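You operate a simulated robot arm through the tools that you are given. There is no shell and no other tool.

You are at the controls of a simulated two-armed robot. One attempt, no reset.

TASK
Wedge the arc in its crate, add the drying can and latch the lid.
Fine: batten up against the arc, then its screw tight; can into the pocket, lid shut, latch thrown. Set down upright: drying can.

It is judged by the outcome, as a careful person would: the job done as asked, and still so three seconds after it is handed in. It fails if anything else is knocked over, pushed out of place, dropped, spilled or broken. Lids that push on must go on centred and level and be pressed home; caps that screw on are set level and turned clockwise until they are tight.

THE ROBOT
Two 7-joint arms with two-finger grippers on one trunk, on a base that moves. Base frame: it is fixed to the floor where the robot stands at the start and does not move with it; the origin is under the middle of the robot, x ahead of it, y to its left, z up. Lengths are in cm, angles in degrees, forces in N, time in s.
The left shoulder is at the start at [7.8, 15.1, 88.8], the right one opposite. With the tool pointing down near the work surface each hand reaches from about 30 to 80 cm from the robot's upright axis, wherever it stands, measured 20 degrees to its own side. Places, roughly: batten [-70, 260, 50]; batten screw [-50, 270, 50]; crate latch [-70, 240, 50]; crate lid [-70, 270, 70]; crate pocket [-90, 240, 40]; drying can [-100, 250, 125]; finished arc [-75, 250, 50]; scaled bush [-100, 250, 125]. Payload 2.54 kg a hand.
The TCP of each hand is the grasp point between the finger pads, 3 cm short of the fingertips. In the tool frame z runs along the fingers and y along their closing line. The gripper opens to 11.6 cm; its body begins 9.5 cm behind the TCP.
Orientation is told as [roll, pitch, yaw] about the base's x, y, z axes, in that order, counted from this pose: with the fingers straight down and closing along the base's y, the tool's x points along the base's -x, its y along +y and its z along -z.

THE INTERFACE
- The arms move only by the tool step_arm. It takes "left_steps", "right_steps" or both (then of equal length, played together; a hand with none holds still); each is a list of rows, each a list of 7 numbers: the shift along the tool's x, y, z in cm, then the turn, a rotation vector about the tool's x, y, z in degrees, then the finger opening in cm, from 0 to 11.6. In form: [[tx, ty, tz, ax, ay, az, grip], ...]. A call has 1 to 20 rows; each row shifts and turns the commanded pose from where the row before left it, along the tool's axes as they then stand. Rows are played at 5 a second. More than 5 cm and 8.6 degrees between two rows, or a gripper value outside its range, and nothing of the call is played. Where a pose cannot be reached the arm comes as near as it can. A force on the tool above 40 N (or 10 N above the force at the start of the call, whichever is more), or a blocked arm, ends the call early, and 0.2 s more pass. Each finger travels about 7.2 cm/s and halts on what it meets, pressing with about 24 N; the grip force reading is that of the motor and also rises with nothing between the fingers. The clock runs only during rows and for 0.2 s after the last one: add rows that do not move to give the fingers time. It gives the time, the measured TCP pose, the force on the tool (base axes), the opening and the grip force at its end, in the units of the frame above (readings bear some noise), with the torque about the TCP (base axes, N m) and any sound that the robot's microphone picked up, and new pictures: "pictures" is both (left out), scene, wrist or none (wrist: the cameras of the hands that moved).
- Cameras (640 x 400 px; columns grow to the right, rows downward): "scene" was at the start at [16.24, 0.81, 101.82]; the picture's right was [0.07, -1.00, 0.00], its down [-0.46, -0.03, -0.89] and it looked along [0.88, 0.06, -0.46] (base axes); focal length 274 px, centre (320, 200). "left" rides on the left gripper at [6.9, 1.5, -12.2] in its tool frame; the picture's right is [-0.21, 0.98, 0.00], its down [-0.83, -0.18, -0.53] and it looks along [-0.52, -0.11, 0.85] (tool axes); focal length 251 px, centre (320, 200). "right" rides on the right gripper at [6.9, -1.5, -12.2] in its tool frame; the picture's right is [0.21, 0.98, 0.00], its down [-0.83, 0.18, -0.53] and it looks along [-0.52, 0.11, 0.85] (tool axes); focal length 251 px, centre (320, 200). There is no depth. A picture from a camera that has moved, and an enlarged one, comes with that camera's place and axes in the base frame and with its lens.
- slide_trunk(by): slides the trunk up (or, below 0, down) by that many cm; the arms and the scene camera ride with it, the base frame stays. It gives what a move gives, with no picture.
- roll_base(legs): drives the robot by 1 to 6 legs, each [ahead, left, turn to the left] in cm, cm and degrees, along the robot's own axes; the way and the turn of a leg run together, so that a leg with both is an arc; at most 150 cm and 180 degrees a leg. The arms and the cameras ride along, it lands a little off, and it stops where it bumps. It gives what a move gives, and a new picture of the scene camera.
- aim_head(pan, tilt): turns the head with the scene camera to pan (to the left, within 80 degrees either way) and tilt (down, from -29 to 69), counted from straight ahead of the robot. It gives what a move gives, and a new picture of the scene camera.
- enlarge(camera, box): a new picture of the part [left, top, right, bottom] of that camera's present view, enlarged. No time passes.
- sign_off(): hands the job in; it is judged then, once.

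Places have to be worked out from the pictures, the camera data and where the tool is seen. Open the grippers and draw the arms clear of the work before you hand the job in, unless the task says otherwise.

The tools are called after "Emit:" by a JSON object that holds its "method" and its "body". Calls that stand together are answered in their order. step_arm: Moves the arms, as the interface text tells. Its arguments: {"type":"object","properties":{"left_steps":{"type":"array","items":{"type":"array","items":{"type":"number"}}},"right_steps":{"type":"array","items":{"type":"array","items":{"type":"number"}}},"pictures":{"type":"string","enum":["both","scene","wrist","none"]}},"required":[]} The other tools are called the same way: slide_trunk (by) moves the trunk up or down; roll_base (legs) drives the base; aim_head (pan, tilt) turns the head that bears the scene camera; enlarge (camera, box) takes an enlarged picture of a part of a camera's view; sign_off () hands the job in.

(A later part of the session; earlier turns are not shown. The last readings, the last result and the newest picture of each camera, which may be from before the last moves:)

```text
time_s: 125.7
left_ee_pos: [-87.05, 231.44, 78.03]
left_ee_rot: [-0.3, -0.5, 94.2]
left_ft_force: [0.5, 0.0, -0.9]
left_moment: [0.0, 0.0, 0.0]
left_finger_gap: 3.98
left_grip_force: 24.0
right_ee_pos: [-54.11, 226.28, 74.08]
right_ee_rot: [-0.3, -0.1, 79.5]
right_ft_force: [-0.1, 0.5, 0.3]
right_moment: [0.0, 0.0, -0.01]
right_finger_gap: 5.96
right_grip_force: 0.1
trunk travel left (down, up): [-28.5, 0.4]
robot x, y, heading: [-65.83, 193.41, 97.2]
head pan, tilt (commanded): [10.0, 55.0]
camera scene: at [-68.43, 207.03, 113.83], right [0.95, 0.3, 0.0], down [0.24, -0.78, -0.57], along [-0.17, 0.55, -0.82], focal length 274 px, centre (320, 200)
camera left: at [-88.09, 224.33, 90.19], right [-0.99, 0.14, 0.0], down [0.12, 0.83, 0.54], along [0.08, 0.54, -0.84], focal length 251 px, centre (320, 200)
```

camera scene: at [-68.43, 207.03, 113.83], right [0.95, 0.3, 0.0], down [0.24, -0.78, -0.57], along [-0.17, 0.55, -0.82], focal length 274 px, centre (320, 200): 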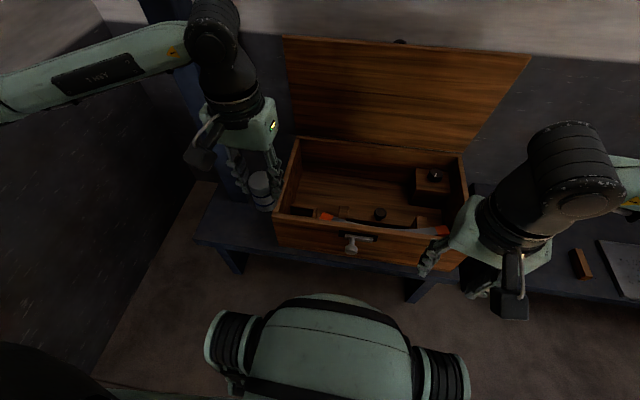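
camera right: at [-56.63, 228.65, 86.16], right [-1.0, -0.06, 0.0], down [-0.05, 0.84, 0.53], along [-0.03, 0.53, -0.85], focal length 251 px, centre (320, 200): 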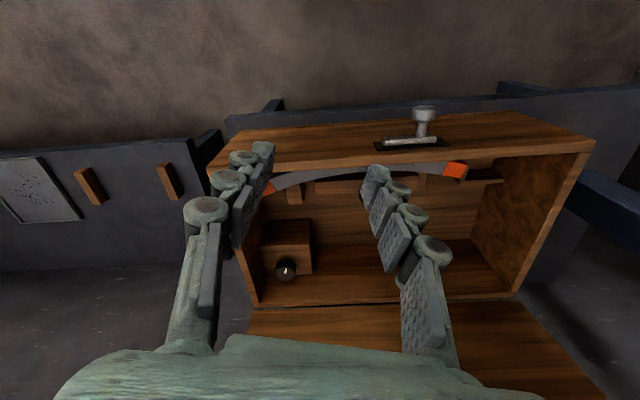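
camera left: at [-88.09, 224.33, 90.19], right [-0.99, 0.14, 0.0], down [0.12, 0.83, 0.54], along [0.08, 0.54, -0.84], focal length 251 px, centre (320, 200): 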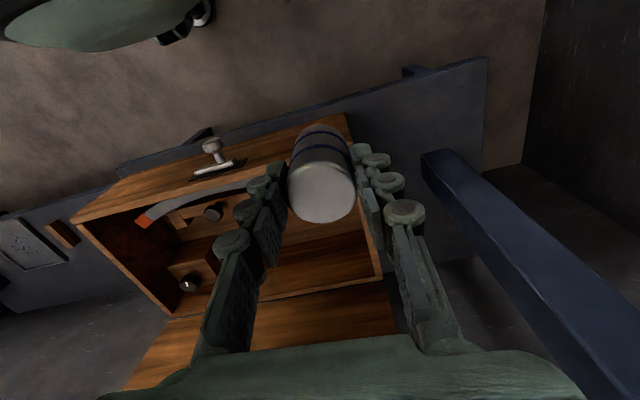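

The can is held well above the crate. I enlarge views to fix the pocket's position accurately.

Emit:
{"method": "enlarge", "body": {"camera": "scene", "box": [255, 130, 375, 260]}}

Emit:
{"method": "enlarge", "body": {"camera": "right", "box": [0, 0, 640, 400]}}

```text
3.08 times, centred on (315, 195) of scene
camera zoom: at [-68.43, 207.03, 113.83], right [0.95, 0.3, 0.0], down [0.24, -0.78, -0.57], along [-0.17, 0.55, -0.82], focal length 843 px, centre (335, 215)
```

zoom: 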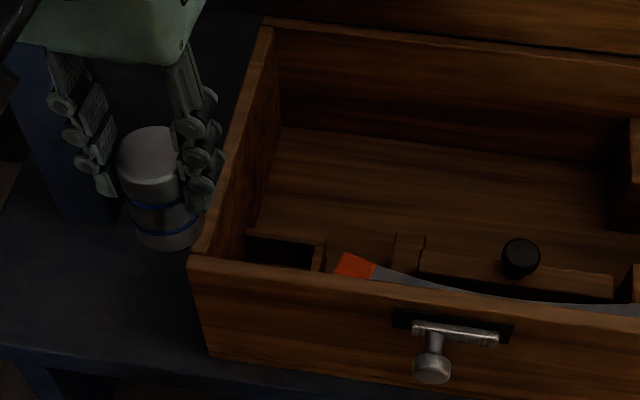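

```text
1.00 times, centred on (320, 200) of right (not enlarged: the box is as wide or as high as the picture)
camera zoom: at [-54.13, 219.24, 86.25], right [-1.0, -0.03, 0.0], down [-0.03, 0.84, 0.53], along [-0.01, 0.53, -0.85], focal length 251 px, centre (320, 200)
```

zoom: 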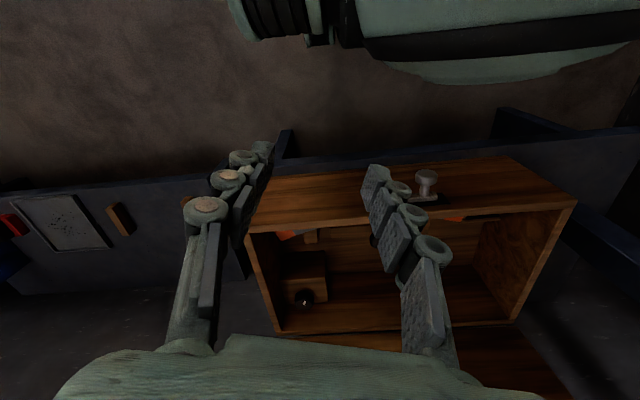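

Pocket interior works out to ≈7.2 × 7.1 cm, centred at ≈(-86.4, 243.5), partition top z≈46, so the fingers fit best diagonally. I rotate the left hand 48° counter-clockwise here, above and in front of the crate.

Emit:
{"method": "step_arm", "body": {"left_steps": [[0, 0, 0, 0, 0, -6, 0.5], [0, 0, 0, 0, 0, -7, 0.5], [0, 0, 0, 0, 0, -7, 0.5], [0, 0, 0, 0, 0, -7, 0.5], [0, 0, 0, 0, 0, -7, 0.5], [0, 0, 0, 0, 0, -7, 0.5], [0, 0, 0, 0, 0, -7, 0.5], [0, 0, 0, 0, 0, 0, 0.5]], "pictures": "both"}}

```text
time_s: 127.5
left_ee_pos: [-86.89, 231.5, 78.02]
left_ee_rot: [-0.5, -0.1, 142.3]
left_ft_force: [-0.6, -0.7, -0.4]
left_moment: [-0.01, 0.0, -0.03]
left_finger_gap: 4.0
left_grip_force: 23.8
right_ee_pos: [-54.19, 226.3, 74.18]
right_ee_rot: [-0.4, -0.1, 79.5]
right_ft_force: [-0.2, -0.1, -0.4]
right_moment: [0.0, 0.01, 0.03]
right_finger_gap: 5.98
right_grip_force: 0.1
trunk travel left (down, up): [-28.5, 0.4]
robot x, y, heading: [-65.7, 192.8, 97.3]
head pan, tilt (commanded): [10.0, 55.0]
camera scene: at [-68.43, 207.03, 113.83], right [0.95, 0.3, 0.0], down [0.24, -0.78, -0.57], along [-0.17, 0.55, -0.82], focal length 274 px, centre (320, 200)
camera left: at [-82.5, 225.91, 90.29], right [-0.77, -0.64, -0.01], down [-0.54, 0.64, 0.54], along [-0.34, 0.42, -0.84], focal length 251 px, centre (320, 200)
```

scene: 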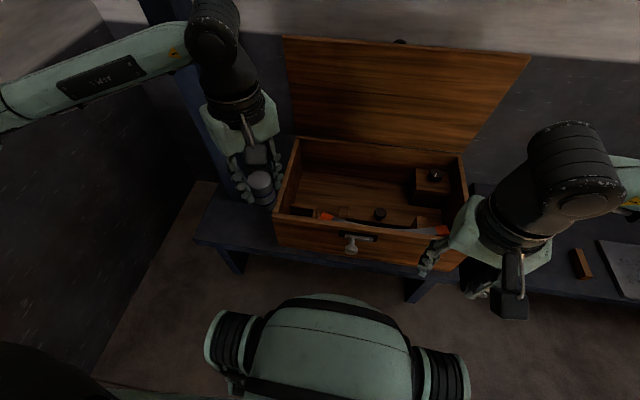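
left: 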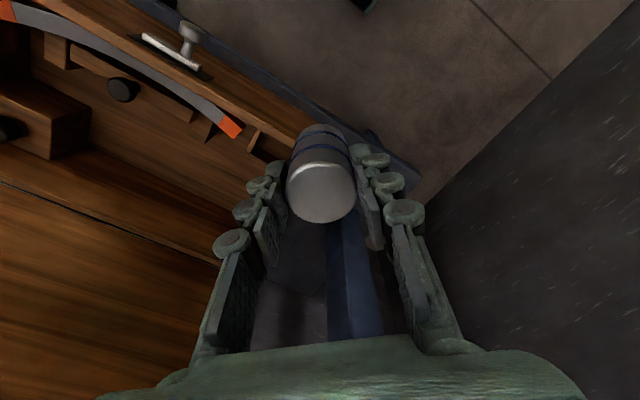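

Rotation reached (yaw 142). I carry the can over the pocket and lower to z≈64 (can bottom just above the rim) for a check.

Emit:
{"method": "step_arm", "body": {"left_steps": [[-1.38, -2.01, 0, 0, 0, 0, 0.5], [-1.38, -2.01, 0, 0, 0, 0, 0.5], [-1.38, -2.01, 0, 0, 0, 0, 0.5], [-1.38, -2.02, 0, 0, 0, 0, 0.5], [-1.38, -2.02, 0, 0, 0, 0, 0.5], [0, 0, 3, 0, 0, 0, 0.5], [0, 0, 3, 0, 0, 0, 0.5], [0, 0, 3, 0, 0, 0, 0.5], [0, 0, 3, 0, 0, 0, 0.5], [0, 0, 2, 0, 0, 0, 0.5], [0, 0, 0, 0, 0, 0, 0.5]], "pictures": "both"}}

Emit:
{"method": "enlarge", "body": {"camera": "scene", "box": [235, 120, 375, 260]}}

```text
time_s: 129.9
left_ee_pos: [-86.06, 243.76, 64.07]
left_ee_rot: [-0.5, -0.1, 142.1]
left_ft_force: [0.0, -0.5, -0.7]
left_moment: [0.0, 0.03, 0.03]
left_finger_gap: 3.99
left_grip_force: 24.2
right_ee_pos: [-54.1, 226.35, 74.2]
right_ee_rot: [-0.4, -0.2, 79.5]
right_ft_force: [-0.4, -0.4, 1.3]
right_moment: [-0.02, -0.01, 0.04]
right_finger_gap: 6.0
right_grip_force: 0.0
trunk travel left (down, up): [-28.5, 0.4]
robot x, y, heading: [-65.85, 193.7, 97.1]
head pan, tilt (commanded): [10.0, 55.0]
camera scene: at [-68.43, 207.03, 113.83], right [0.95, 0.3, 0.0], down [0.24, -0.78, -0.57], along [-0.17, 0.55, -0.82], focal length 274 px, centre (320, 200)
camera left: at [-81.64, 238.15, 76.38], right [-0.77, -0.64, -0.01], down [-0.54, 0.65, 0.54], along [-0.34, 0.42, -0.84], focal length 251 px, centre (320, 200)
```

scene: 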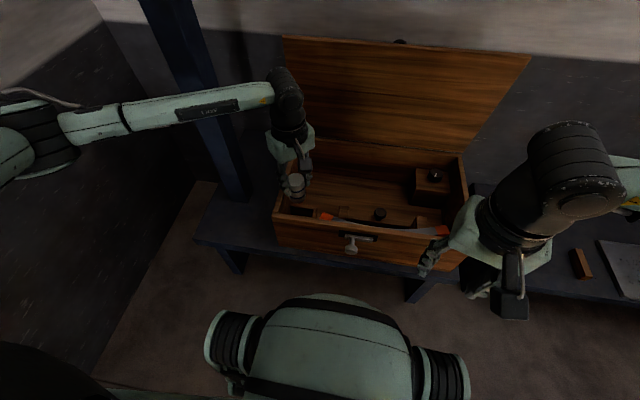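
left: 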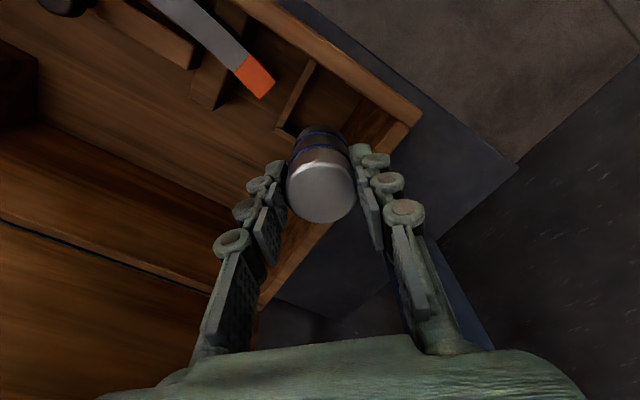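

```text
2.86 times, centred on (305, 190) of scene
camera zoom: at [-68.43, 207.03, 113.83], right [0.95, 0.3, 0.0], down [0.24, -0.78, -0.57], along [-0.17, 0.55, -0.82], focal length 783 px, centre (363, 229)
```

zoom: 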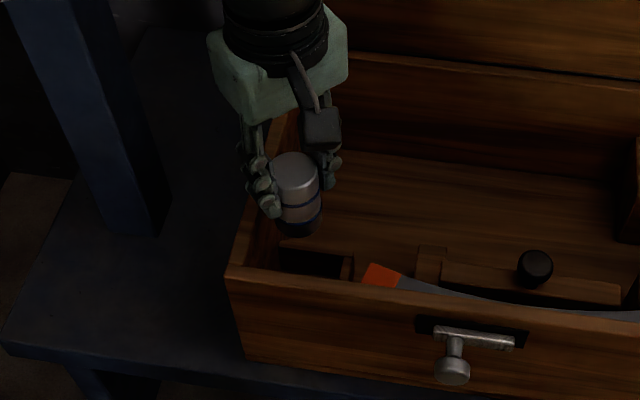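

The can is above the pocket region. I zoom into the left wrist view to verify alignment with the pocket walls before going down.

Emit:
{"method": "enlarge", "body": {"camera": "left", "box": [220, 20, 460, 240]}}

Emit:
{"method": "enlarge", "body": {"camera": "scene", "box": [265, 160, 335, 250]}}

```text
1.82 times, centred on (340, 130) of left
camera zoom: at [-81.64, 238.15, 76.38], right [-0.77, -0.64, -0.01], down [-0.54, 0.65, 0.54], along [-0.34, 0.42, -0.84], focal length 457 px, centre (284, 327)
```

zoom: 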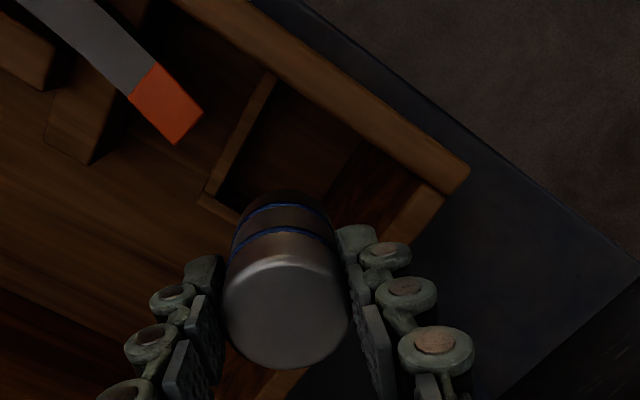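

```text
4.44 times, centred on (300, 205) of scene
camera zoom: at [-68.43, 207.03, 113.83], right [0.95, 0.3, 0.0], down [0.24, -0.78, -0.57], along [-0.17, 0.55, -0.82], focal length 1218 px, centre (409, 178)
```

zoom: 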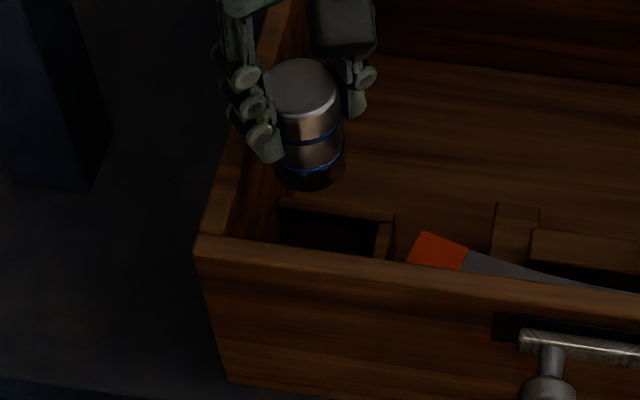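

Cross-checking left-wrist and scene rays shows the crate rim is really at z≈58.2 (front-left outer corner ≈(-89.75, 236.95)), so I must re-measure the pocket before going down. I zoom in further.

Emit:
{"method": "enlarge", "body": {"camera": "left", "box": [300, 40, 420, 160]}}

Emit:
{"method": "enlarge", "body": {"camera": "left", "box": [250, 40, 370, 160]}}

```text
3.33 times, centred on (360, 100) of left
camera zoom: at [-81.64, 238.15, 76.38], right [-0.77, -0.64, -0.01], down [-0.54, 0.65, 0.54], along [-0.34, 0.42, -0.84], focal length 838 px, centre (187, 533)
```

zoom: 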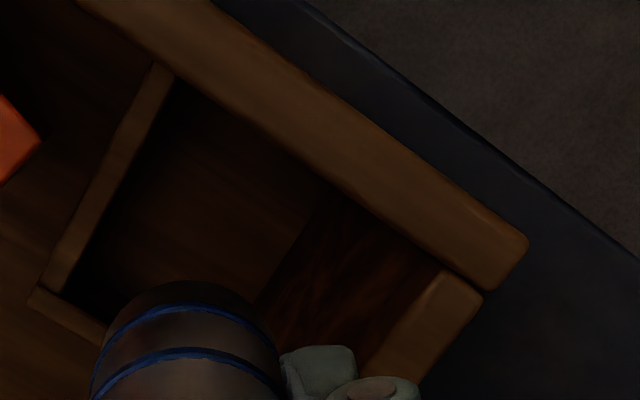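

```text
3.33 times, centred on (310, 100) of left
camera zoom: at [-81.64, 238.15, 76.38], right [-0.77, -0.64, -0.01], down [-0.54, 0.65, 0.54], along [-0.34, 0.42, -0.84], focal length 838 px, centre (353, 533)
```

zoom: 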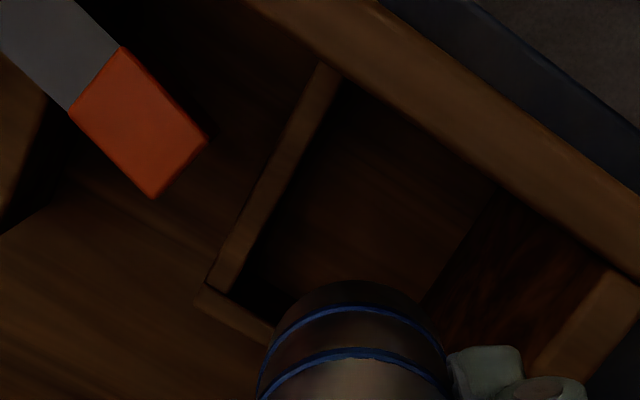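

Re-measured in the hand's own view: pocket interior ≈6.4 × 8.4 cm, centre ≈(-86.2, 243.1), floor z≈44, low partitions (top ≈46.6), rim 58.2. The can is already over it; turning 24° further gives the fingers more room from the left and front walls, so I do that.

Emit:
{"method": "step_arm", "body": {"left_steps": [[0, 0, 0, 0, 0, -6, 0.5], [0, 0, 0, 0, 0, -6, 0.5], [0, 0, 0, 0, 0, -6, 0.5], [0, 0, 0, 0, 0, -6, 0.5], [0, 0, 0, 0, 0, 0, 0.5]], "pictures": "both"}}

Emit:
{"method": "enlarge", "body": {"camera": "left", "box": [220, 20, 460, 240]}}

Emit:
{"method": "enlarge", "body": {"camera": "scene", "box": [255, 140, 345, 250]}}

```text
time_s: 131.1
left_ee_pos: [-86.26, 243.7, 64.13]
left_ee_rot: [-0.5, 0.0, 166.4]
left_ft_force: [-0.7, -1.3, -1.1]
left_moment: [0.01, -0.05, 0.03]
left_finger_gap: 3.95
left_grip_force: 23.6
right_ee_pos: [-54.23, 226.34, 74.15]
right_ee_rot: [-0.2, -0.1, 79.5]
right_ft_force: [-0.1, -0.4, -0.4]
right_moment: [0.02, -0.01, -0.02]
right_finger_gap: 6.0
right_grip_force: 0.0
trunk travel left (down, up): [-28.5, 0.4]
robot x, y, heading: [-66.07, 193.24, 97.1]
head pan, tilt (commanded): [10.0, 55.0]
camera scene: at [-68.43, 207.03, 113.83], right [0.95, 0.3, 0.0], down [0.24, -0.78, -0.57], along [-0.17, 0.55, -0.82], focal length 274 px, centre (320, 200)
camera left: at [-79.86, 240.54, 76.47], right [-0.44, -0.9, -0.01], down [-0.76, 0.37, 0.53], along [-0.48, 0.24, -0.85], focal length 251 px, centre (320, 200)
```

scene: 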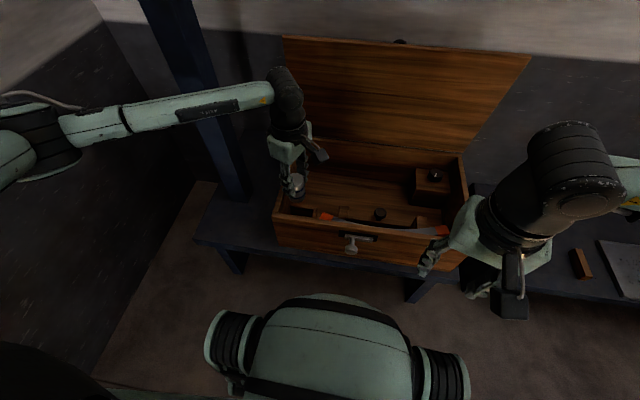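
left: 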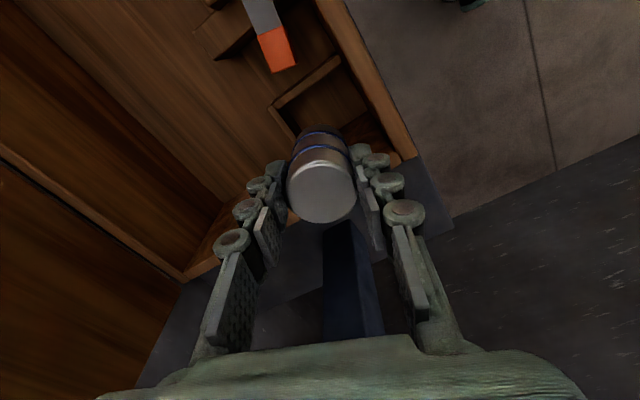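

```text
1.82 times, centred on (340, 130) of left
camera zoom: at [-79.86, 240.54, 76.47], right [-0.44, -0.9, -0.01], down [-0.76, 0.37, 0.53], along [-0.48, 0.24, -0.85], focal length 457 px, centre (284, 327)
```

zoom: 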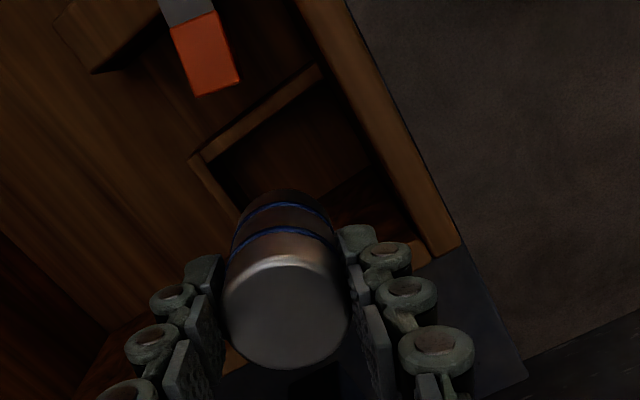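

```text
3.64 times, centred on (300, 195) of scene
camera zoom: at [-68.43, 207.03, 113.83], right [0.95, 0.3, 0.0], down [0.24, -0.78, -0.57], along [-0.17, 0.55, -0.82], focal length 997 px, centre (393, 218)
```

zoom: 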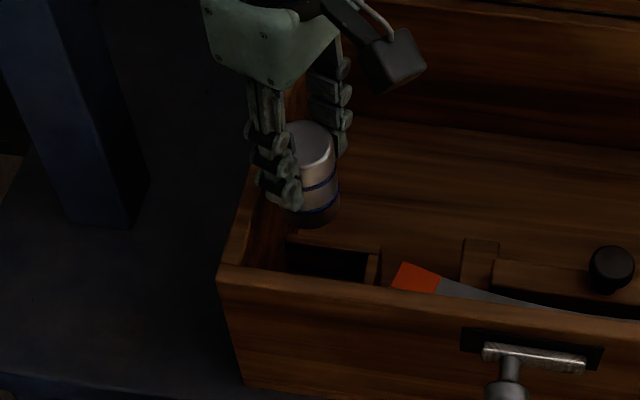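

Positions agree from this new view too (partition corner, rim corner). The can is inside the pocket outline with ~1 cm clearances; I shift 0.4 cm rearward and descend 10 cm.

Emit:
{"method": "step_arm", "body": {"left_steps": [[-0.15, -0.37, 0, 0, 0, 0, 0.5], [0, 0, 1, 0, 0, 0, 0.5], [0, 0, 1, 0, 0, 0, 0.5], [0, 0, 1, 0, 0, 0, 0.5], [0, 0, 1, 0, 0, 0, 0.5], [0, 0, 1, 0, 0, 0, 0.5], [0, 0, 1, 0, 0, 0, 0.5], [0, 0, 1, 0, 0, 0, 0.5], [0, 0, 1, 0, 0, 0, 0.5], [0, 0, 1, 0, 0, 0, 0.5], [0, 0, 0, 0, 0, 0, 0.5]], "pictures": "both"}}

Emit:
{"method": "enlarge", "body": {"camera": "scene", "box": [255, 150, 345, 260]}}

Emit:
{"method": "enlarge", "body": {"camera": "left", "box": [220, 60, 460, 240]}}

```text
time_s: 133.5
left_ee_pos: [-86.29, 244.18, 55.21]
left_ee_rot: [-0.5, 0.1, 166.2]
left_ft_force: [-0.2, 0.7, -1.4]
left_moment: [-0.01, -0.01, 0.02]
left_finger_gap: 3.95
left_grip_force: 23.9
right_ee_pos: [-54.25, 226.34, 74.14]
right_ee_rot: [-0.2, -0.1, 79.6]
right_ft_force: [0.4, -0.2, -0.4]
right_moment: [0.01, 0.0, -0.02]
right_finger_gap: 5.97
right_grip_force: 0.2
trunk travel left (down, up): [-28.5, 0.4]
robot x, y, heading: [-65.52, 193.18, 97.3]
head pan, tilt (commanded): [10.0, 55.0]
camera scene: at [-68.43, 207.03, 113.83], right [0.95, 0.3, 0.0], down [0.24, -0.78, -0.57], along [-0.17, 0.55, -0.82], focal length 274 px, centre (320, 200)
camera left: at [-79.98, 240.99, 67.43], right [-0.44, -0.9, -0.01], down [-0.76, 0.37, 0.53], along [-0.48, 0.24, -0.85], focal length 251 px, centre (320, 200)
```

scene: 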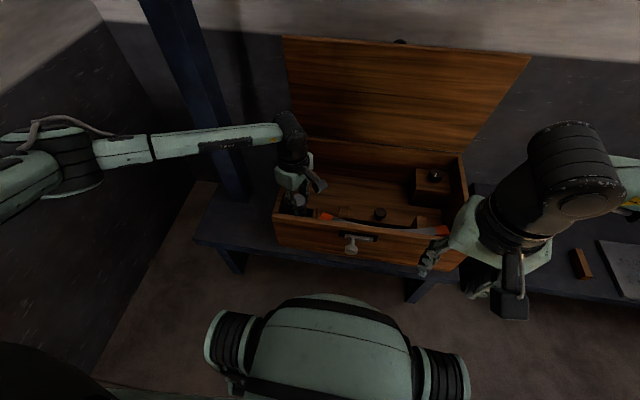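
left: 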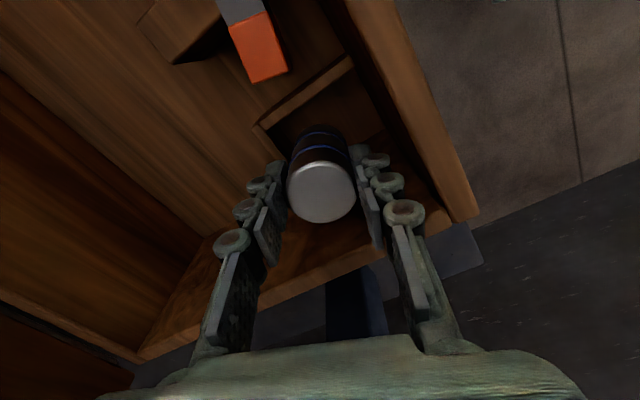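

```text
3.64 times, centred on (300, 205) of scene
camera zoom: at [-68.43, 207.03, 113.83], right [0.95, 0.3, 0.0], down [0.24, -0.78, -0.57], along [-0.17, 0.55, -0.82], focal length 997 px, centre (393, 182)
```

zoom: 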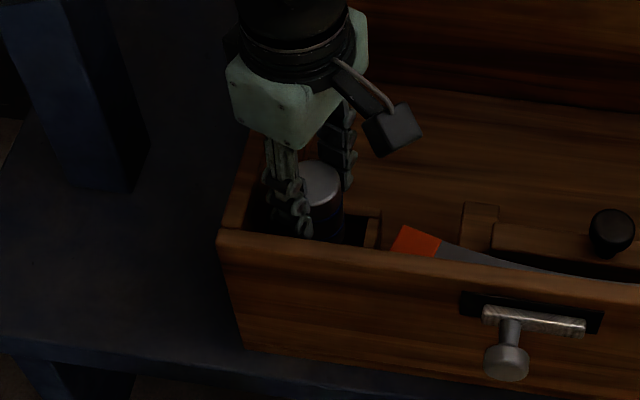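

```text
2.22 times, centred on (340, 150) of left
camera zoom: at [-79.98, 240.99, 67.43], right [-0.44, -0.9, -0.01], down [-0.76, 0.37, 0.53], along [-0.48, 0.24, -0.85], focal length 559 px, centre (276, 311)
```

zoom: 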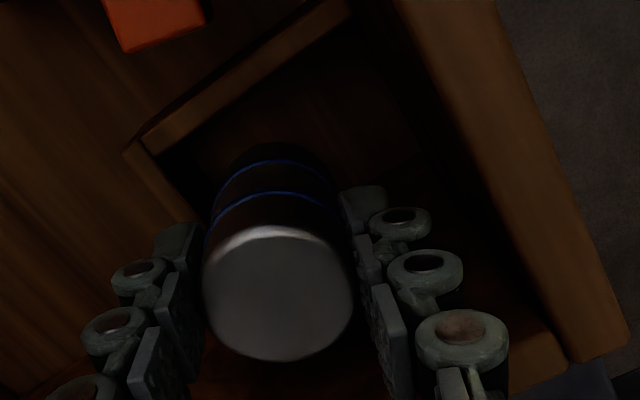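

Clearances look good all round. I descend further in 0.5 cm steps toward the pocket floor.

Emit:
{"method": "step_arm", "body": {"left_steps": [[0, 0, 0.5, 0, 0, 0, 0.5], [0, 0, 0.5, 0, 0, 0, 0.5], [0, 0, 0.5, 0, 0, 0, 0.5], [0, 0, 0.5, 0, 0, 0, 0.5], [0, 0, 0.5, 0, 0, 0, 0.5], [0, 0, 0.4, 0, 0, 0, 0.5], [0, 0, 0, 0, 0, 0, 0.5]], "pictures": "both"}}

Emit:
{"method": "enlarge", "body": {"camera": "left", "box": [220, 60, 460, 240]}}

```text
time_s: 135.1
left_ee_pos: [-86.06, 244.23, 52.33]
left_ee_rot: [-0.5, 0.1, 166.2]
left_ft_force: [0.3, 0.0, -0.9]
left_moment: [0.02, 0.0, 0.02]
left_finger_gap: 3.94
left_grip_force: 24.1
right_ee_pos: [-54.21, 226.3, 74.21]
right_ee_rot: [-0.3, -0.1, 79.5]
right_ft_force: [0.4, -0.1, 0.5]
right_moment: [-0.02, 0.05, 0.01]
right_finger_gap: 6.02
right_grip_force: 0.0
trunk travel left (down, up): [-28.5, 0.4]
robot x, y, heading: [-65.61, 193.13, 97.3]
head pan, tilt (commanded): [10.0, 55.0]
camera scene: at [-68.43, 207.03, 113.83], right [0.95, 0.3, 0.0], down [0.24, -0.78, -0.57], along [-0.17, 0.55, -0.82], focal length 274 px, centre (320, 200)
camera left: at [-79.84, 241.02, 64.55], right [-0.44, -0.9, -0.01], down [-0.76, 0.37, 0.53], along [-0.48, 0.24, -0.85], focal length 251 px, centre (320, 200)
```

scene: 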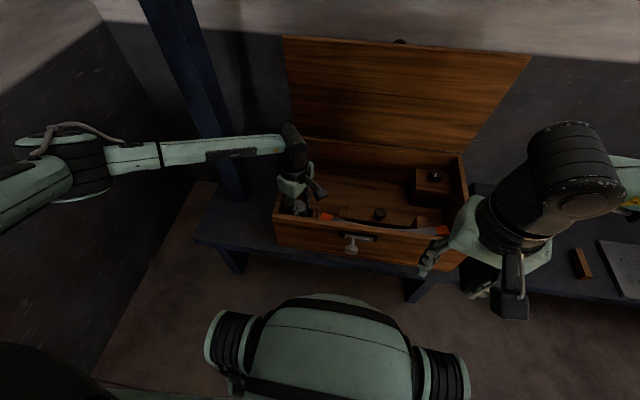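
left: 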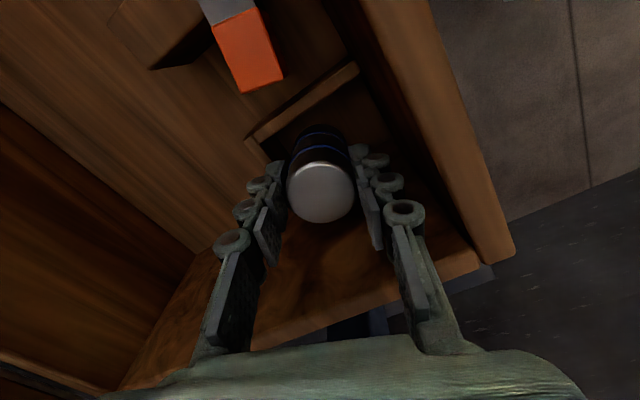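

```text
2.22 times, centred on (340, 150) of left
camera zoom: at [-79.84, 241.02, 64.55], right [-0.44, -0.9, -0.01], down [-0.76, 0.37, 0.53], along [-0.48, 0.24, -0.85], focal length 559 px, centre (276, 311)
```

zoom: 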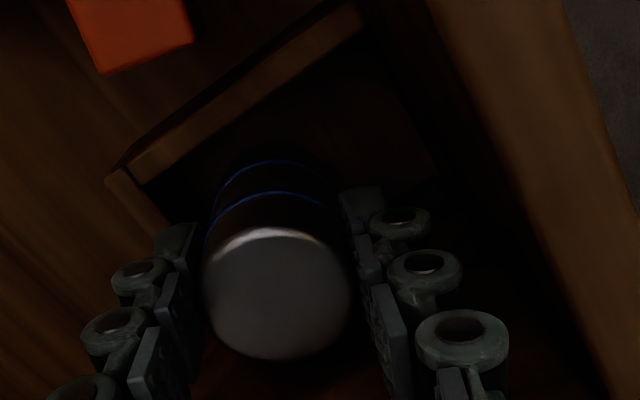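

No contact yet at z=52.3. I continue in 0.25 cm steps until the can touches the floor.

Emit:
{"method": "step_arm", "body": {"left_steps": [[0, 0, 0.25, 0, 0, 0, 0.5], [0, 0, 0.25, 0, 0, 0, 0.5], [0, 0, 0.25, 0, 0, 0, 0.5], [0, 0, 0.25, 0, 0, 0, 0.5], [0, 0, 0, 0, 0, 0, 0.5]], "pictures": "none"}}

Emit:
{"method": "step_arm", "body": {"left_steps": [[0, 0, 0.2, 0, 0, 0, 0.5], [0, 0, 0.2, 0, 0, 0, 0.5], [0, 0, 0, 0, 0, 0, 0.5]], "pictures": "wrist"}}

```text
time_s: 136.3
left_ee_pos: [-86.18, 244.22, 51.23]
left_ee_rot: [-0.5, 0.1, 166.2]
left_ft_force: [0.2, -0.7, -1.3]
left_moment: [0.01, 0.0, 0.03]
left_finger_gap: 3.98
left_grip_force: 24.2
right_ee_pos: [-54.16, 226.35, 74.18]
right_ee_rot: [-0.2, -0.1, 79.5]
right_ft_force: [0.0, -0.6, -1.1]
right_moment: [0.01, 0.01, 0.0]
right_finger_gap: 5.99
right_grip_force: 0.0
trunk travel left (down, up): [-28.5, 0.4]
robot x, y, heading: [-65.46, 192.79, 97.5]
head pan, tilt (commanded): [10.0, 55.0]
```

```text
time_s: 137.1
left_ee_pos: [-86.14, 244.25, 50.91]
left_ee_rot: [-0.5, 0.1, 166.2]
left_ft_force: [-0.5, 0.0, -1.2]
left_moment: [-0.04, -0.01, -0.02]
left_finger_gap: 3.96
left_grip_force: 24.2
right_ee_pos: [-54.22, 226.3, 74.18]
right_ee_rot: [-0.3, -0.1, 79.4]
right_ft_force: [0.0, -0.2, -0.6]
right_moment: [-0.02, 0.0, -0.01]
right_finger_gap: 5.98
right_grip_force: 0.0
trunk travel left (down, up): [-28.5, 0.4]
robot x, y, heading: [-65.74, 193.05, 97.3]
head pan, tilt (commanded): [10.0, 55.0]
camera left: at [-79.85, 240.99, 63.12], right [-0.44, -0.9, -0.01], down [-0.76, 0.37, 0.53], along [-0.48, 0.24, -0.85], focal length 251 px, centre (320, 200)
```

left: 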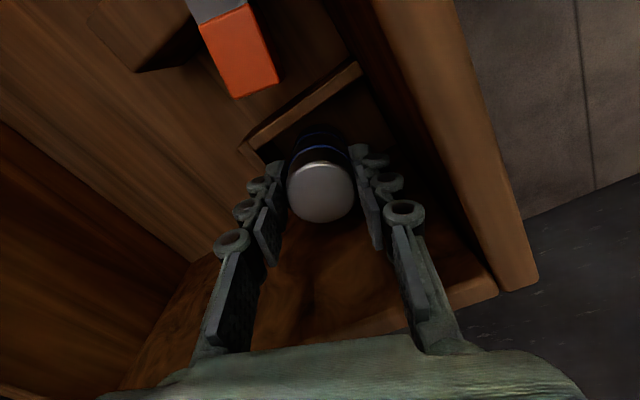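

Still no contact at 50.9. Continuing slowly; the palm still clears the rim by about 2 cm.

Emit:
{"method": "step_arm", "body": {"left_steps": [[0, 0, 0.2, 0, 0, 0, 0.5], [0, 0, 0.2, 0, 0, 0, 0.5], [0, 0, 0.2, 0, 0, 0, 0.5], [0, 0, 0, 0, 0, 0, 0.5]], "pictures": "none"}}

Emit:
{"method": "step_arm", "body": {"left_steps": [[0, 0, 0.2, 0, 0, 0, 0.5], [0, 0, 0.2, 0, 0, 0, 0.5], [0, 0, 0, 0, 0, 0, 0.5]], "pictures": "wrist"}}

Emit:
{"method": "enlarge", "body": {"camera": "left", "box": [220, 60, 460, 240]}}

```text
time_s: 138.1
left_ee_pos: [-86.28, 244.21, 50.31]
left_ee_rot: [-0.5, 0.1, 166.1]
left_ft_force: [0.4, -0.9, -1.3]
left_moment: [0.0, -0.02, 0.0]
left_finger_gap: 3.97
left_grip_force: 23.9
right_ee_pos: [-54.25, 226.22, 74.18]
right_ee_rot: [-0.3, -0.1, 79.6]
right_ft_force: [0.0, 0.5, 0.0]
right_moment: [0.01, 0.0, -0.04]
right_finger_gap: 5.99
right_grip_force: 0.1
trunk travel left (down, up): [-28.5, 0.4]
robot x, y, heading: [-65.51, 193.01, 97.3]
head pan, tilt (commanded): [10.0, 55.0]
```

```text
time_s: 138.9
left_ee_pos: [-86.24, 244.29, 49.85]
left_ee_rot: [-0.5, 0.1, 166.2]
left_ft_force: [-0.7, -0.4, -0.4]
left_moment: [-0.03, -0.03, 0.06]
left_finger_gap: 3.98
left_grip_force: 24.1
right_ee_pos: [-54.2, 226.26, 74.22]
right_ee_rot: [-0.4, -0.1, 79.5]
right_ft_force: [0.4, 0.9, -0.1]
right_moment: [-0.01, 0.04, -0.05]
right_finger_gap: 5.98
right_grip_force: 0.1
trunk travel left (down, up): [-28.5, 0.4]
robot x, y, heading: [-65.37, 193.21, 97.6]
head pan, tilt (commanded): [10.0, 55.0]
camera left: at [-79.9, 241.04, 62.13], right [-0.44, -0.9, -0.01], down [-0.76, 0.37, 0.53], along [-0.48, 0.24, -0.85], focal length 251 px, centre (320, 200)
```

left: 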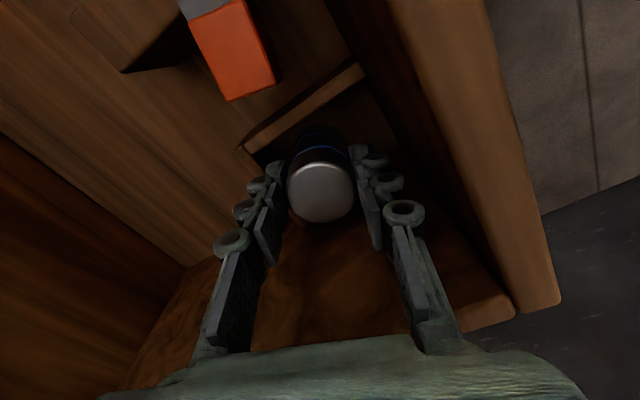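

```text
2.22 times, centred on (340, 150) of left
camera zoom: at [-79.9, 241.04, 62.13], right [-0.44, -0.9, -0.01], down [-0.76, 0.37, 0.53], along [-0.48, 0.24, -0.85], focal length 559 px, centre (276, 311)
```

zoom: 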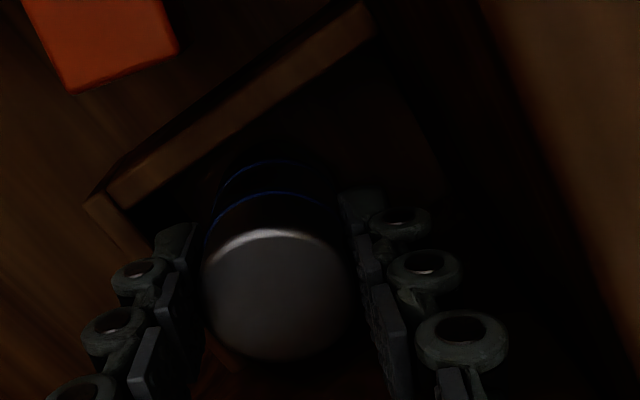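

No contact yet; the rear fingertip is getting close over the back partition. I shift 0.55 cm toward the front wall to centre the fingers, then continue down.

Emit:
{"method": "step_arm", "body": {"left_steps": [[0.1, 0.25, 0, 0, 0, 0, 0.5], [0.1, 0.26, 0, 0, 0, 0, 0.5], [0, 0, 0.2, 0, 0, 0, 0.5], [0, 0, 0.2, 0, 0, 0, 0.5], [0, 0, 0, 0, 0, 0, 0.5]], "pictures": "wrist"}}

Emit:
{"method": "step_arm", "body": {"left_steps": [[0, 0, 0.2, 0, 0, 0, 0.5], [0, 0, 0.2, 0, 0, 0, 0.5], [0, 0, 0, 0, 0, 0, 0.5]], "pictures": "wrist"}}

Emit:
{"method": "enlarge", "body": {"camera": "left", "box": [220, 60, 460, 240]}}

```text
time_s: 140.1
left_ee_pos: [-86.07, 243.71, 49.38]
left_ee_rot: [-0.6, 0.1, 166.2]
left_ft_force: [0.2, 0.7, -0.9]
left_moment: [0.01, -0.01, 0.01]
left_finger_gap: 3.93
left_grip_force: 24.1
right_ee_pos: [-54.11, 226.36, 74.04]
right_ee_rot: [-0.3, -0.1, 79.5]
right_ft_force: [0.7, 0.5, -0.3]
right_moment: [-0.03, 0.02, 0.02]
right_finger_gap: 6.0
right_grip_force: 0.0
trunk travel left (down, up): [-28.5, 0.4]
robot x, y, heading: [-65.74, 193.02, 97.3]
head pan, tilt (commanded): [10.0, 55.0]
camera left: at [-79.82, 240.5, 61.75], right [-0.44, -0.9, -0.01], down [-0.76, 0.37, 0.53], along [-0.48, 0.24, -0.85], focal length 251 px, centre (320, 200)
```

left: 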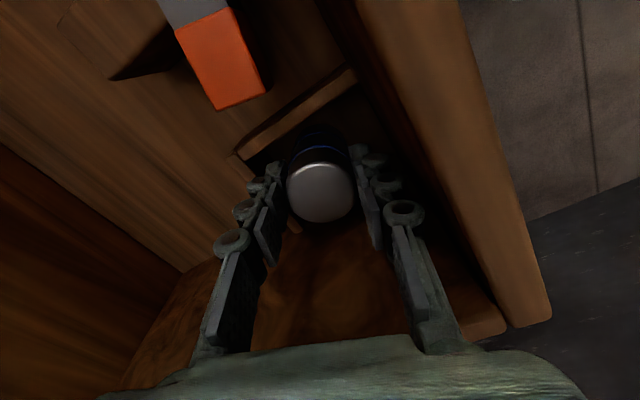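

```text
time_s: 140.9
left_ee_pos: [-86.17, 243.57, 49.12]
left_ee_rot: [-0.4, 0.0, 166.2]
left_ft_force: [0.6, 0.2, -0.9]
left_moment: [-0.01, 0.0, 0.04]
left_finger_gap: 3.97
left_grip_force: 24.4
right_ee_pos: [-54.25, 226.35, 74.17]
right_ee_rot: [-0.2, -0.1, 79.6]
right_ft_force: [0.4, -0.1, -0.3]
right_moment: [-0.01, -0.02, 0.0]
right_finger_gap: 6.0
right_grip_force: 0.2
trunk travel left (down, up): [-28.5, 0.4]
robot x, y, heading: [-65.76, 193.18, 97.3]
head pan, tilt (commanded): [10.0, 55.0]
camera left: at [-79.82, 240.44, 61.37], right [-0.44, -0.9, -0.01], down [-0.76, 0.37, 0.53], along [-0.48, 0.24, -0.85], focal length 251 px, centre (320, 200)
```

left: 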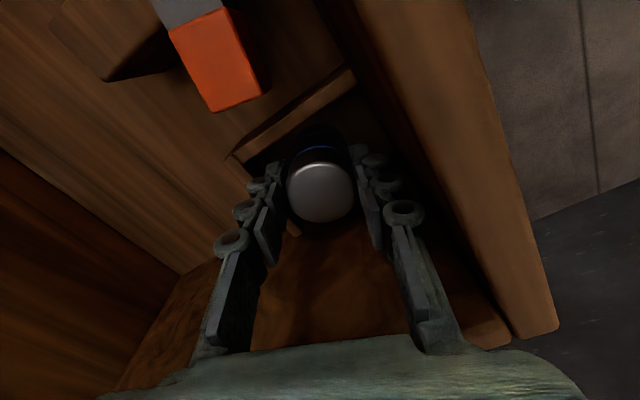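

```text
2.22 times, centred on (340, 150) of left
camera zoom: at [-79.82, 240.44, 61.37], right [-0.44, -0.9, -0.01], down [-0.76, 0.37, 0.53], along [-0.48, 0.24, -0.85], focal length 559 px, centre (276, 311)
```

zoom: 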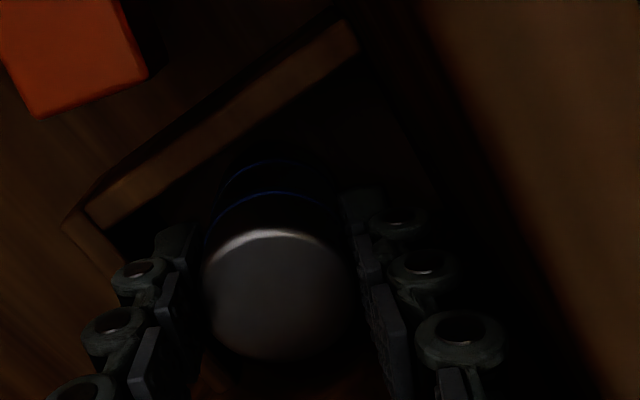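

Still free at 49.1; clearances remain fine. I continue down in 0.2 cm steps.

Emit:
{"method": "step_arm", "body": {"left_steps": [[0, 0, 0.2, 0, 0, 0, 0.5], [0, 0, 0.2, 0, 0, 0, 0.5], [0, 0, 0, 0, 0, 0, 0.5]], "pictures": "none"}}

Emit:
{"method": "step_arm", "body": {"left_steps": [[0, 0, 0.2, 0, 0, 0, 0.5], [0, 0, 0.2, 0, 0, 0, 0.5], [0, 0, 0, 0, 0, 0, 0.5]], "pictures": "wrist"}}

```text
time_s: 141.7
left_ee_pos: [-86.11, 243.61, 48.76]
left_ee_rot: [-0.5, 0.1, 166.2]
left_ft_force: [0.4, 0.7, -0.8]
left_moment: [0.0, 0.02, 0.01]
left_finger_gap: 3.96
left_grip_force: 24.0
right_ee_pos: [-54.22, 226.31, 74.21]
right_ee_rot: [-0.3, -0.1, 79.5]
right_ft_force: [-0.3, -0.5, -0.4]
right_moment: [0.0, 0.01, 0.0]
right_finger_gap: 5.99
right_grip_force: 0.0
trunk travel left (down, up): [-28.5, 0.4]
robot x, y, heading: [-65.41, 193.62, 97.5]
head pan, tilt (commanded): [10.0, 55.0]
```

```text
time_s: 142.5
left_ee_pos: [-86.13, 243.68, 48.27]
left_ee_rot: [-0.4, 0.1, 166.2]
left_ft_force: [-0.9, -0.6, 2.4]
left_moment: [-0.09, 0.08, 0.05]
left_finger_gap: 3.96
left_grip_force: 23.8
right_ee_pos: [-54.06, 226.29, 74.17]
right_ee_rot: [-0.2, -0.1, 79.5]
right_ft_force: [-0.5, -0.3, -0.1]
right_moment: [-0.01, -0.01, -0.02]
right_finger_gap: 6.03
right_grip_force: 0.1
trunk travel left (down, up): [-28.5, 0.4]
robot x, y, heading: [-65.63, 193.22, 97.4]
head pan, tilt (commanded): [10.0, 55.0]
camera left: at [-79.83, 240.43, 60.62], right [-0.44, -0.9, -0.01], down [-0.76, 0.37, 0.53], along [-0.48, 0.24, -0.85], focal length 251 px, centre (320, 200)
```

left: 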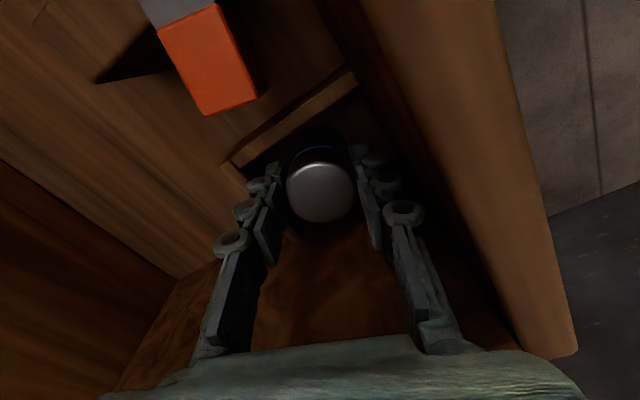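

A first light upward force (+3 N) appears at z≈48.3 — the can's bottom is reaching the floor. I press 0.2 cm more to confirm.

Emit:
{"method": "step_arm", "body": {"left_steps": [[0, 0, 0.1, 0, 0, 0, 0.5], [0, 0, 0.1, 0, 0, 0, 0.5], [0, 0, 0, 0, 0, 0, 0.5]], "pictures": "wrist"}}

Emit:
{"method": "enlarge", "body": {"camera": "left", "box": [220, 60, 460, 240]}}

```text
time_s: 143.3
left_ee_pos: [-86.05, 243.74, 48.14]
left_ee_rot: [-0.7, 0.1, 166.1]
left_ft_force: [-0.9, -2.2, 14.5]
left_moment: [-0.07, 0.28, -0.01]
left_finger_gap: 3.98
left_grip_force: 24.3
right_ee_pos: [-54.23, 226.27, 74.14]
right_ee_rot: [-0.1, -0.2, 79.5]
right_ft_force: [0.0, 0.3, 0.2]
right_moment: [-0.01, -0.01, 0.01]
right_finger_gap: 6.0
right_grip_force: 0.1
trunk travel left (down, up): [-28.5, 0.4]
robot x, y, heading: [-65.93, 193.31, 97.1]
head pan, tilt (commanded): [10.0, 55.0]
camera left: at [-79.79, 240.45, 60.46], right [-0.44, -0.9, -0.01], down [-0.76, 0.37, 0.53], along [-0.48, 0.25, -0.84], focal length 251 px, centre (320, 200)
```

left: 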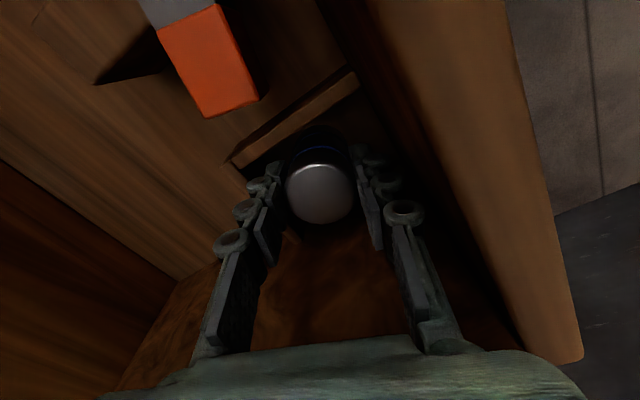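

```text
2.22 times, centred on (340, 150) of left
camera zoom: at [-79.79, 240.45, 60.46], right [-0.44, -0.9, -0.01], down [-0.76, 0.37, 0.53], along [-0.48, 0.25, -0.84], focal length 559 px, centre (276, 311)
```

zoom: 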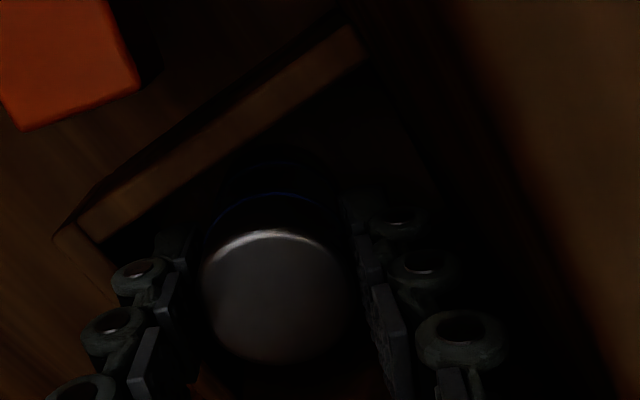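

Firm contact (14.5 N, acting within the can's base circle): the can stands on the pocket floor. I ease off slightly and open the fingers just enough to release.

Emit:
{"method": "step_arm", "body": {"left_steps": [[0, 0, -0.1, 0, 0, 0, 0.5], [0, 0, 0, 0, 0, 0, 4], [0, 0, 0, 0, 0, 0, 4.3], [0, 0, 0, 0, 0, 0, 4.6], [0, 0, 0, 0, 0, 0, 4.8], [0, 0, 0, 0, 0, 0, 4.8]], "pictures": "wrist"}}

Emit:
{"method": "enlarge", "body": {"camera": "left", "box": [220, 60, 460, 240]}}

```text
time_s: 144.7
left_ee_pos: [-86.13, 243.74, 48.21]
left_ee_rot: [-0.4, 0.1, 166.2]
left_ft_force: [0.5, 0.8, 0.4]
left_moment: [0.0, -0.01, -0.01]
left_finger_gap: 4.76
left_grip_force: 0.1
right_ee_pos: [-54.24, 226.38, 74.14]
right_ee_rot: [-0.3, -0.1, 79.5]
right_ft_force: [-0.1, -0.1, -0.5]
right_moment: [-0.02, 0.01, 0.02]
right_finger_gap: 5.99
right_grip_force: 0.2
trunk travel left (down, up): [-28.5, 0.4]
robot x, y, heading: [-65.9, 192.8, 97.2]
head pan, tilt (commanded): [10.0, 55.0]
camera left: at [-79.85, 240.47, 60.43], right [-0.44, -0.9, -0.01], down [-0.76, 0.37, 0.53], along [-0.48, 0.24, -0.85], focal length 251 px, centre (320, 200)
```

left: 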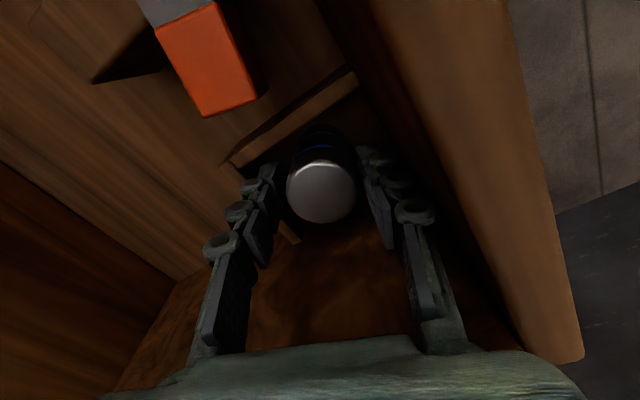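

```text
2.22 times, centred on (340, 150) of left
camera zoom: at [-79.85, 240.47, 60.43], right [-0.44, -0.9, -0.01], down [-0.76, 0.37, 0.53], along [-0.48, 0.24, -0.85], focal length 559 px, centre (276, 311)
```

zoom: 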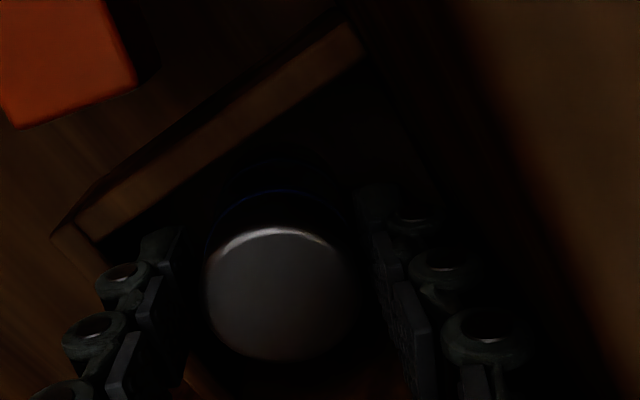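

Released; the can stands between the open fingers. I raise the hand straight up.

Emit:
{"method": "step_arm", "body": {"left_steps": [[0, 0, -0.5, 0, 0, 0, 4.8], [0, 0, -1, 0, 0, 0, 4.9], [0, 0, -1, 0, 0, 0, 5], [0, 0, -2, 0, 0, 0, 5], [0, 0, -3, 0, 0, 0, 5], [0, 0, -4, 0, 0, 0, 5], [0, 0, -4, 0, 0, 0, 5], [0, 0, 0, 0, 0, 0, 5]], "pictures": "both"}}

Emit:
{"method": "enlarge", "body": {"camera": "left", "box": [220, 20, 460, 220]}}

Emit:
{"method": "enlarge", "body": {"camera": "scene", "box": [255, 130, 475, 270]}}

```text
time_s: 146.5
left_ee_pos: [-86.0, 243.5, 63.78]
left_ee_rot: [-0.4, 0.1, 166.2]
left_ft_force: [0.6, -0.2, 0.6]
left_moment: [-0.05, 0.0, 0.01]
left_finger_gap: 5.01
left_grip_force: 0.0
right_ee_pos: [-54.21, 226.34, 74.17]
right_ee_rot: [-0.3, -0.1, 79.4]
right_ft_force: [0.1, -0.3, 0.0]
right_moment: [-0.03, 0.03, -0.01]
right_finger_gap: 6.0
right_grip_force: 0.0
trunk travel left (down, up): [-28.5, 0.4]
robot x, y, heading: [-65.63, 193.23, 97.4]
head pan, tilt (commanded): [10.0, 55.0]
camera scene: at [-68.43, 207.02, 113.83], right [0.95, 0.3, 0.0], down [0.24, -0.78, -0.57], along [-0.17, 0.55, -0.82], focal length 274 px, centre (320, 200)
camera left: at [-79.62, 240.17, 76.02], right [-0.44, -0.9, -0.01], down [-0.76, 0.37, 0.53], along [-0.48, 0.24, -0.85], focal length 251 px, centre (320, 200)
```

scene: 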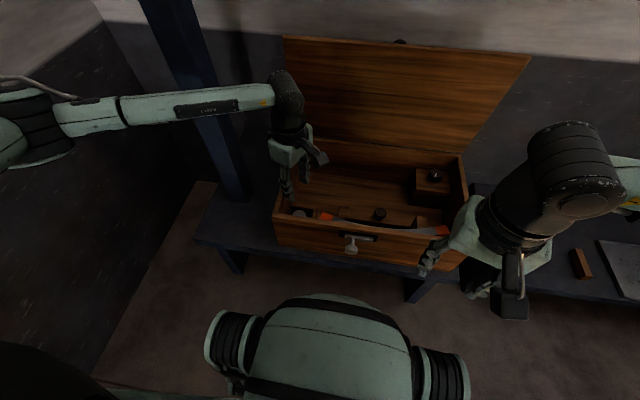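
left: 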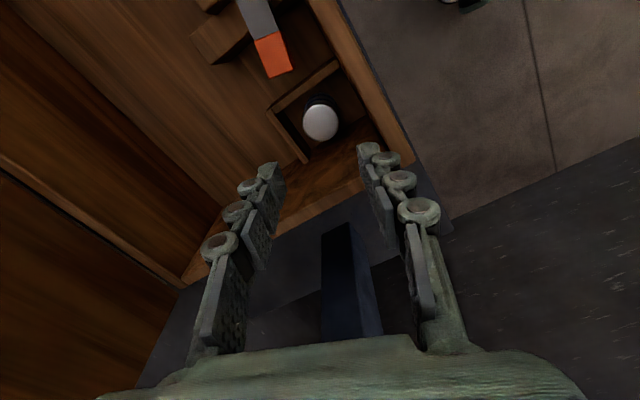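

```text
2.00 times, centred on (340, 120) of left
camera zoom: at [-79.62, 240.17, 76.02], right [-0.44, -0.9, -0.01], down [-0.76, 0.37, 0.53], along [-0.48, 0.24, -0.85], focal length 503 px, centre (280, 360)
```

zoom: 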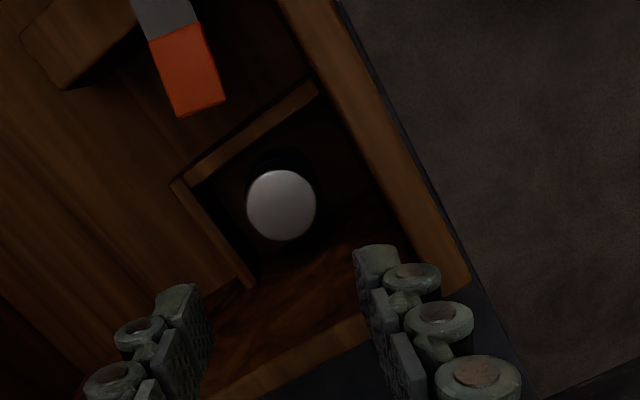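

```text
2.86 times, centred on (365, 200) of scene
camera zoom: at [-68.43, 207.02, 113.83], right [0.95, 0.3, 0.0], down [0.24, -0.78, -0.57], along [-0.17, 0.55, -0.82], focal length 783 px, centre (191, 200)
```

zoom: 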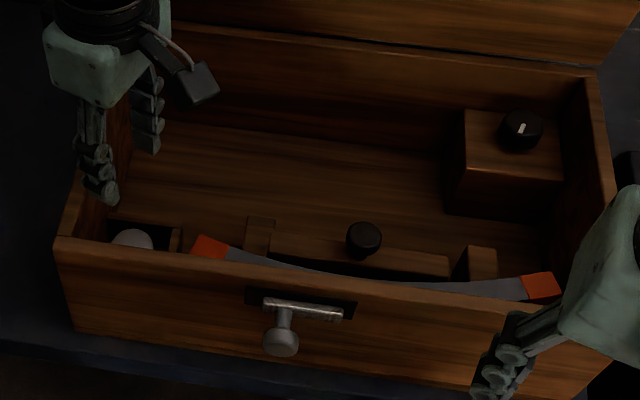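

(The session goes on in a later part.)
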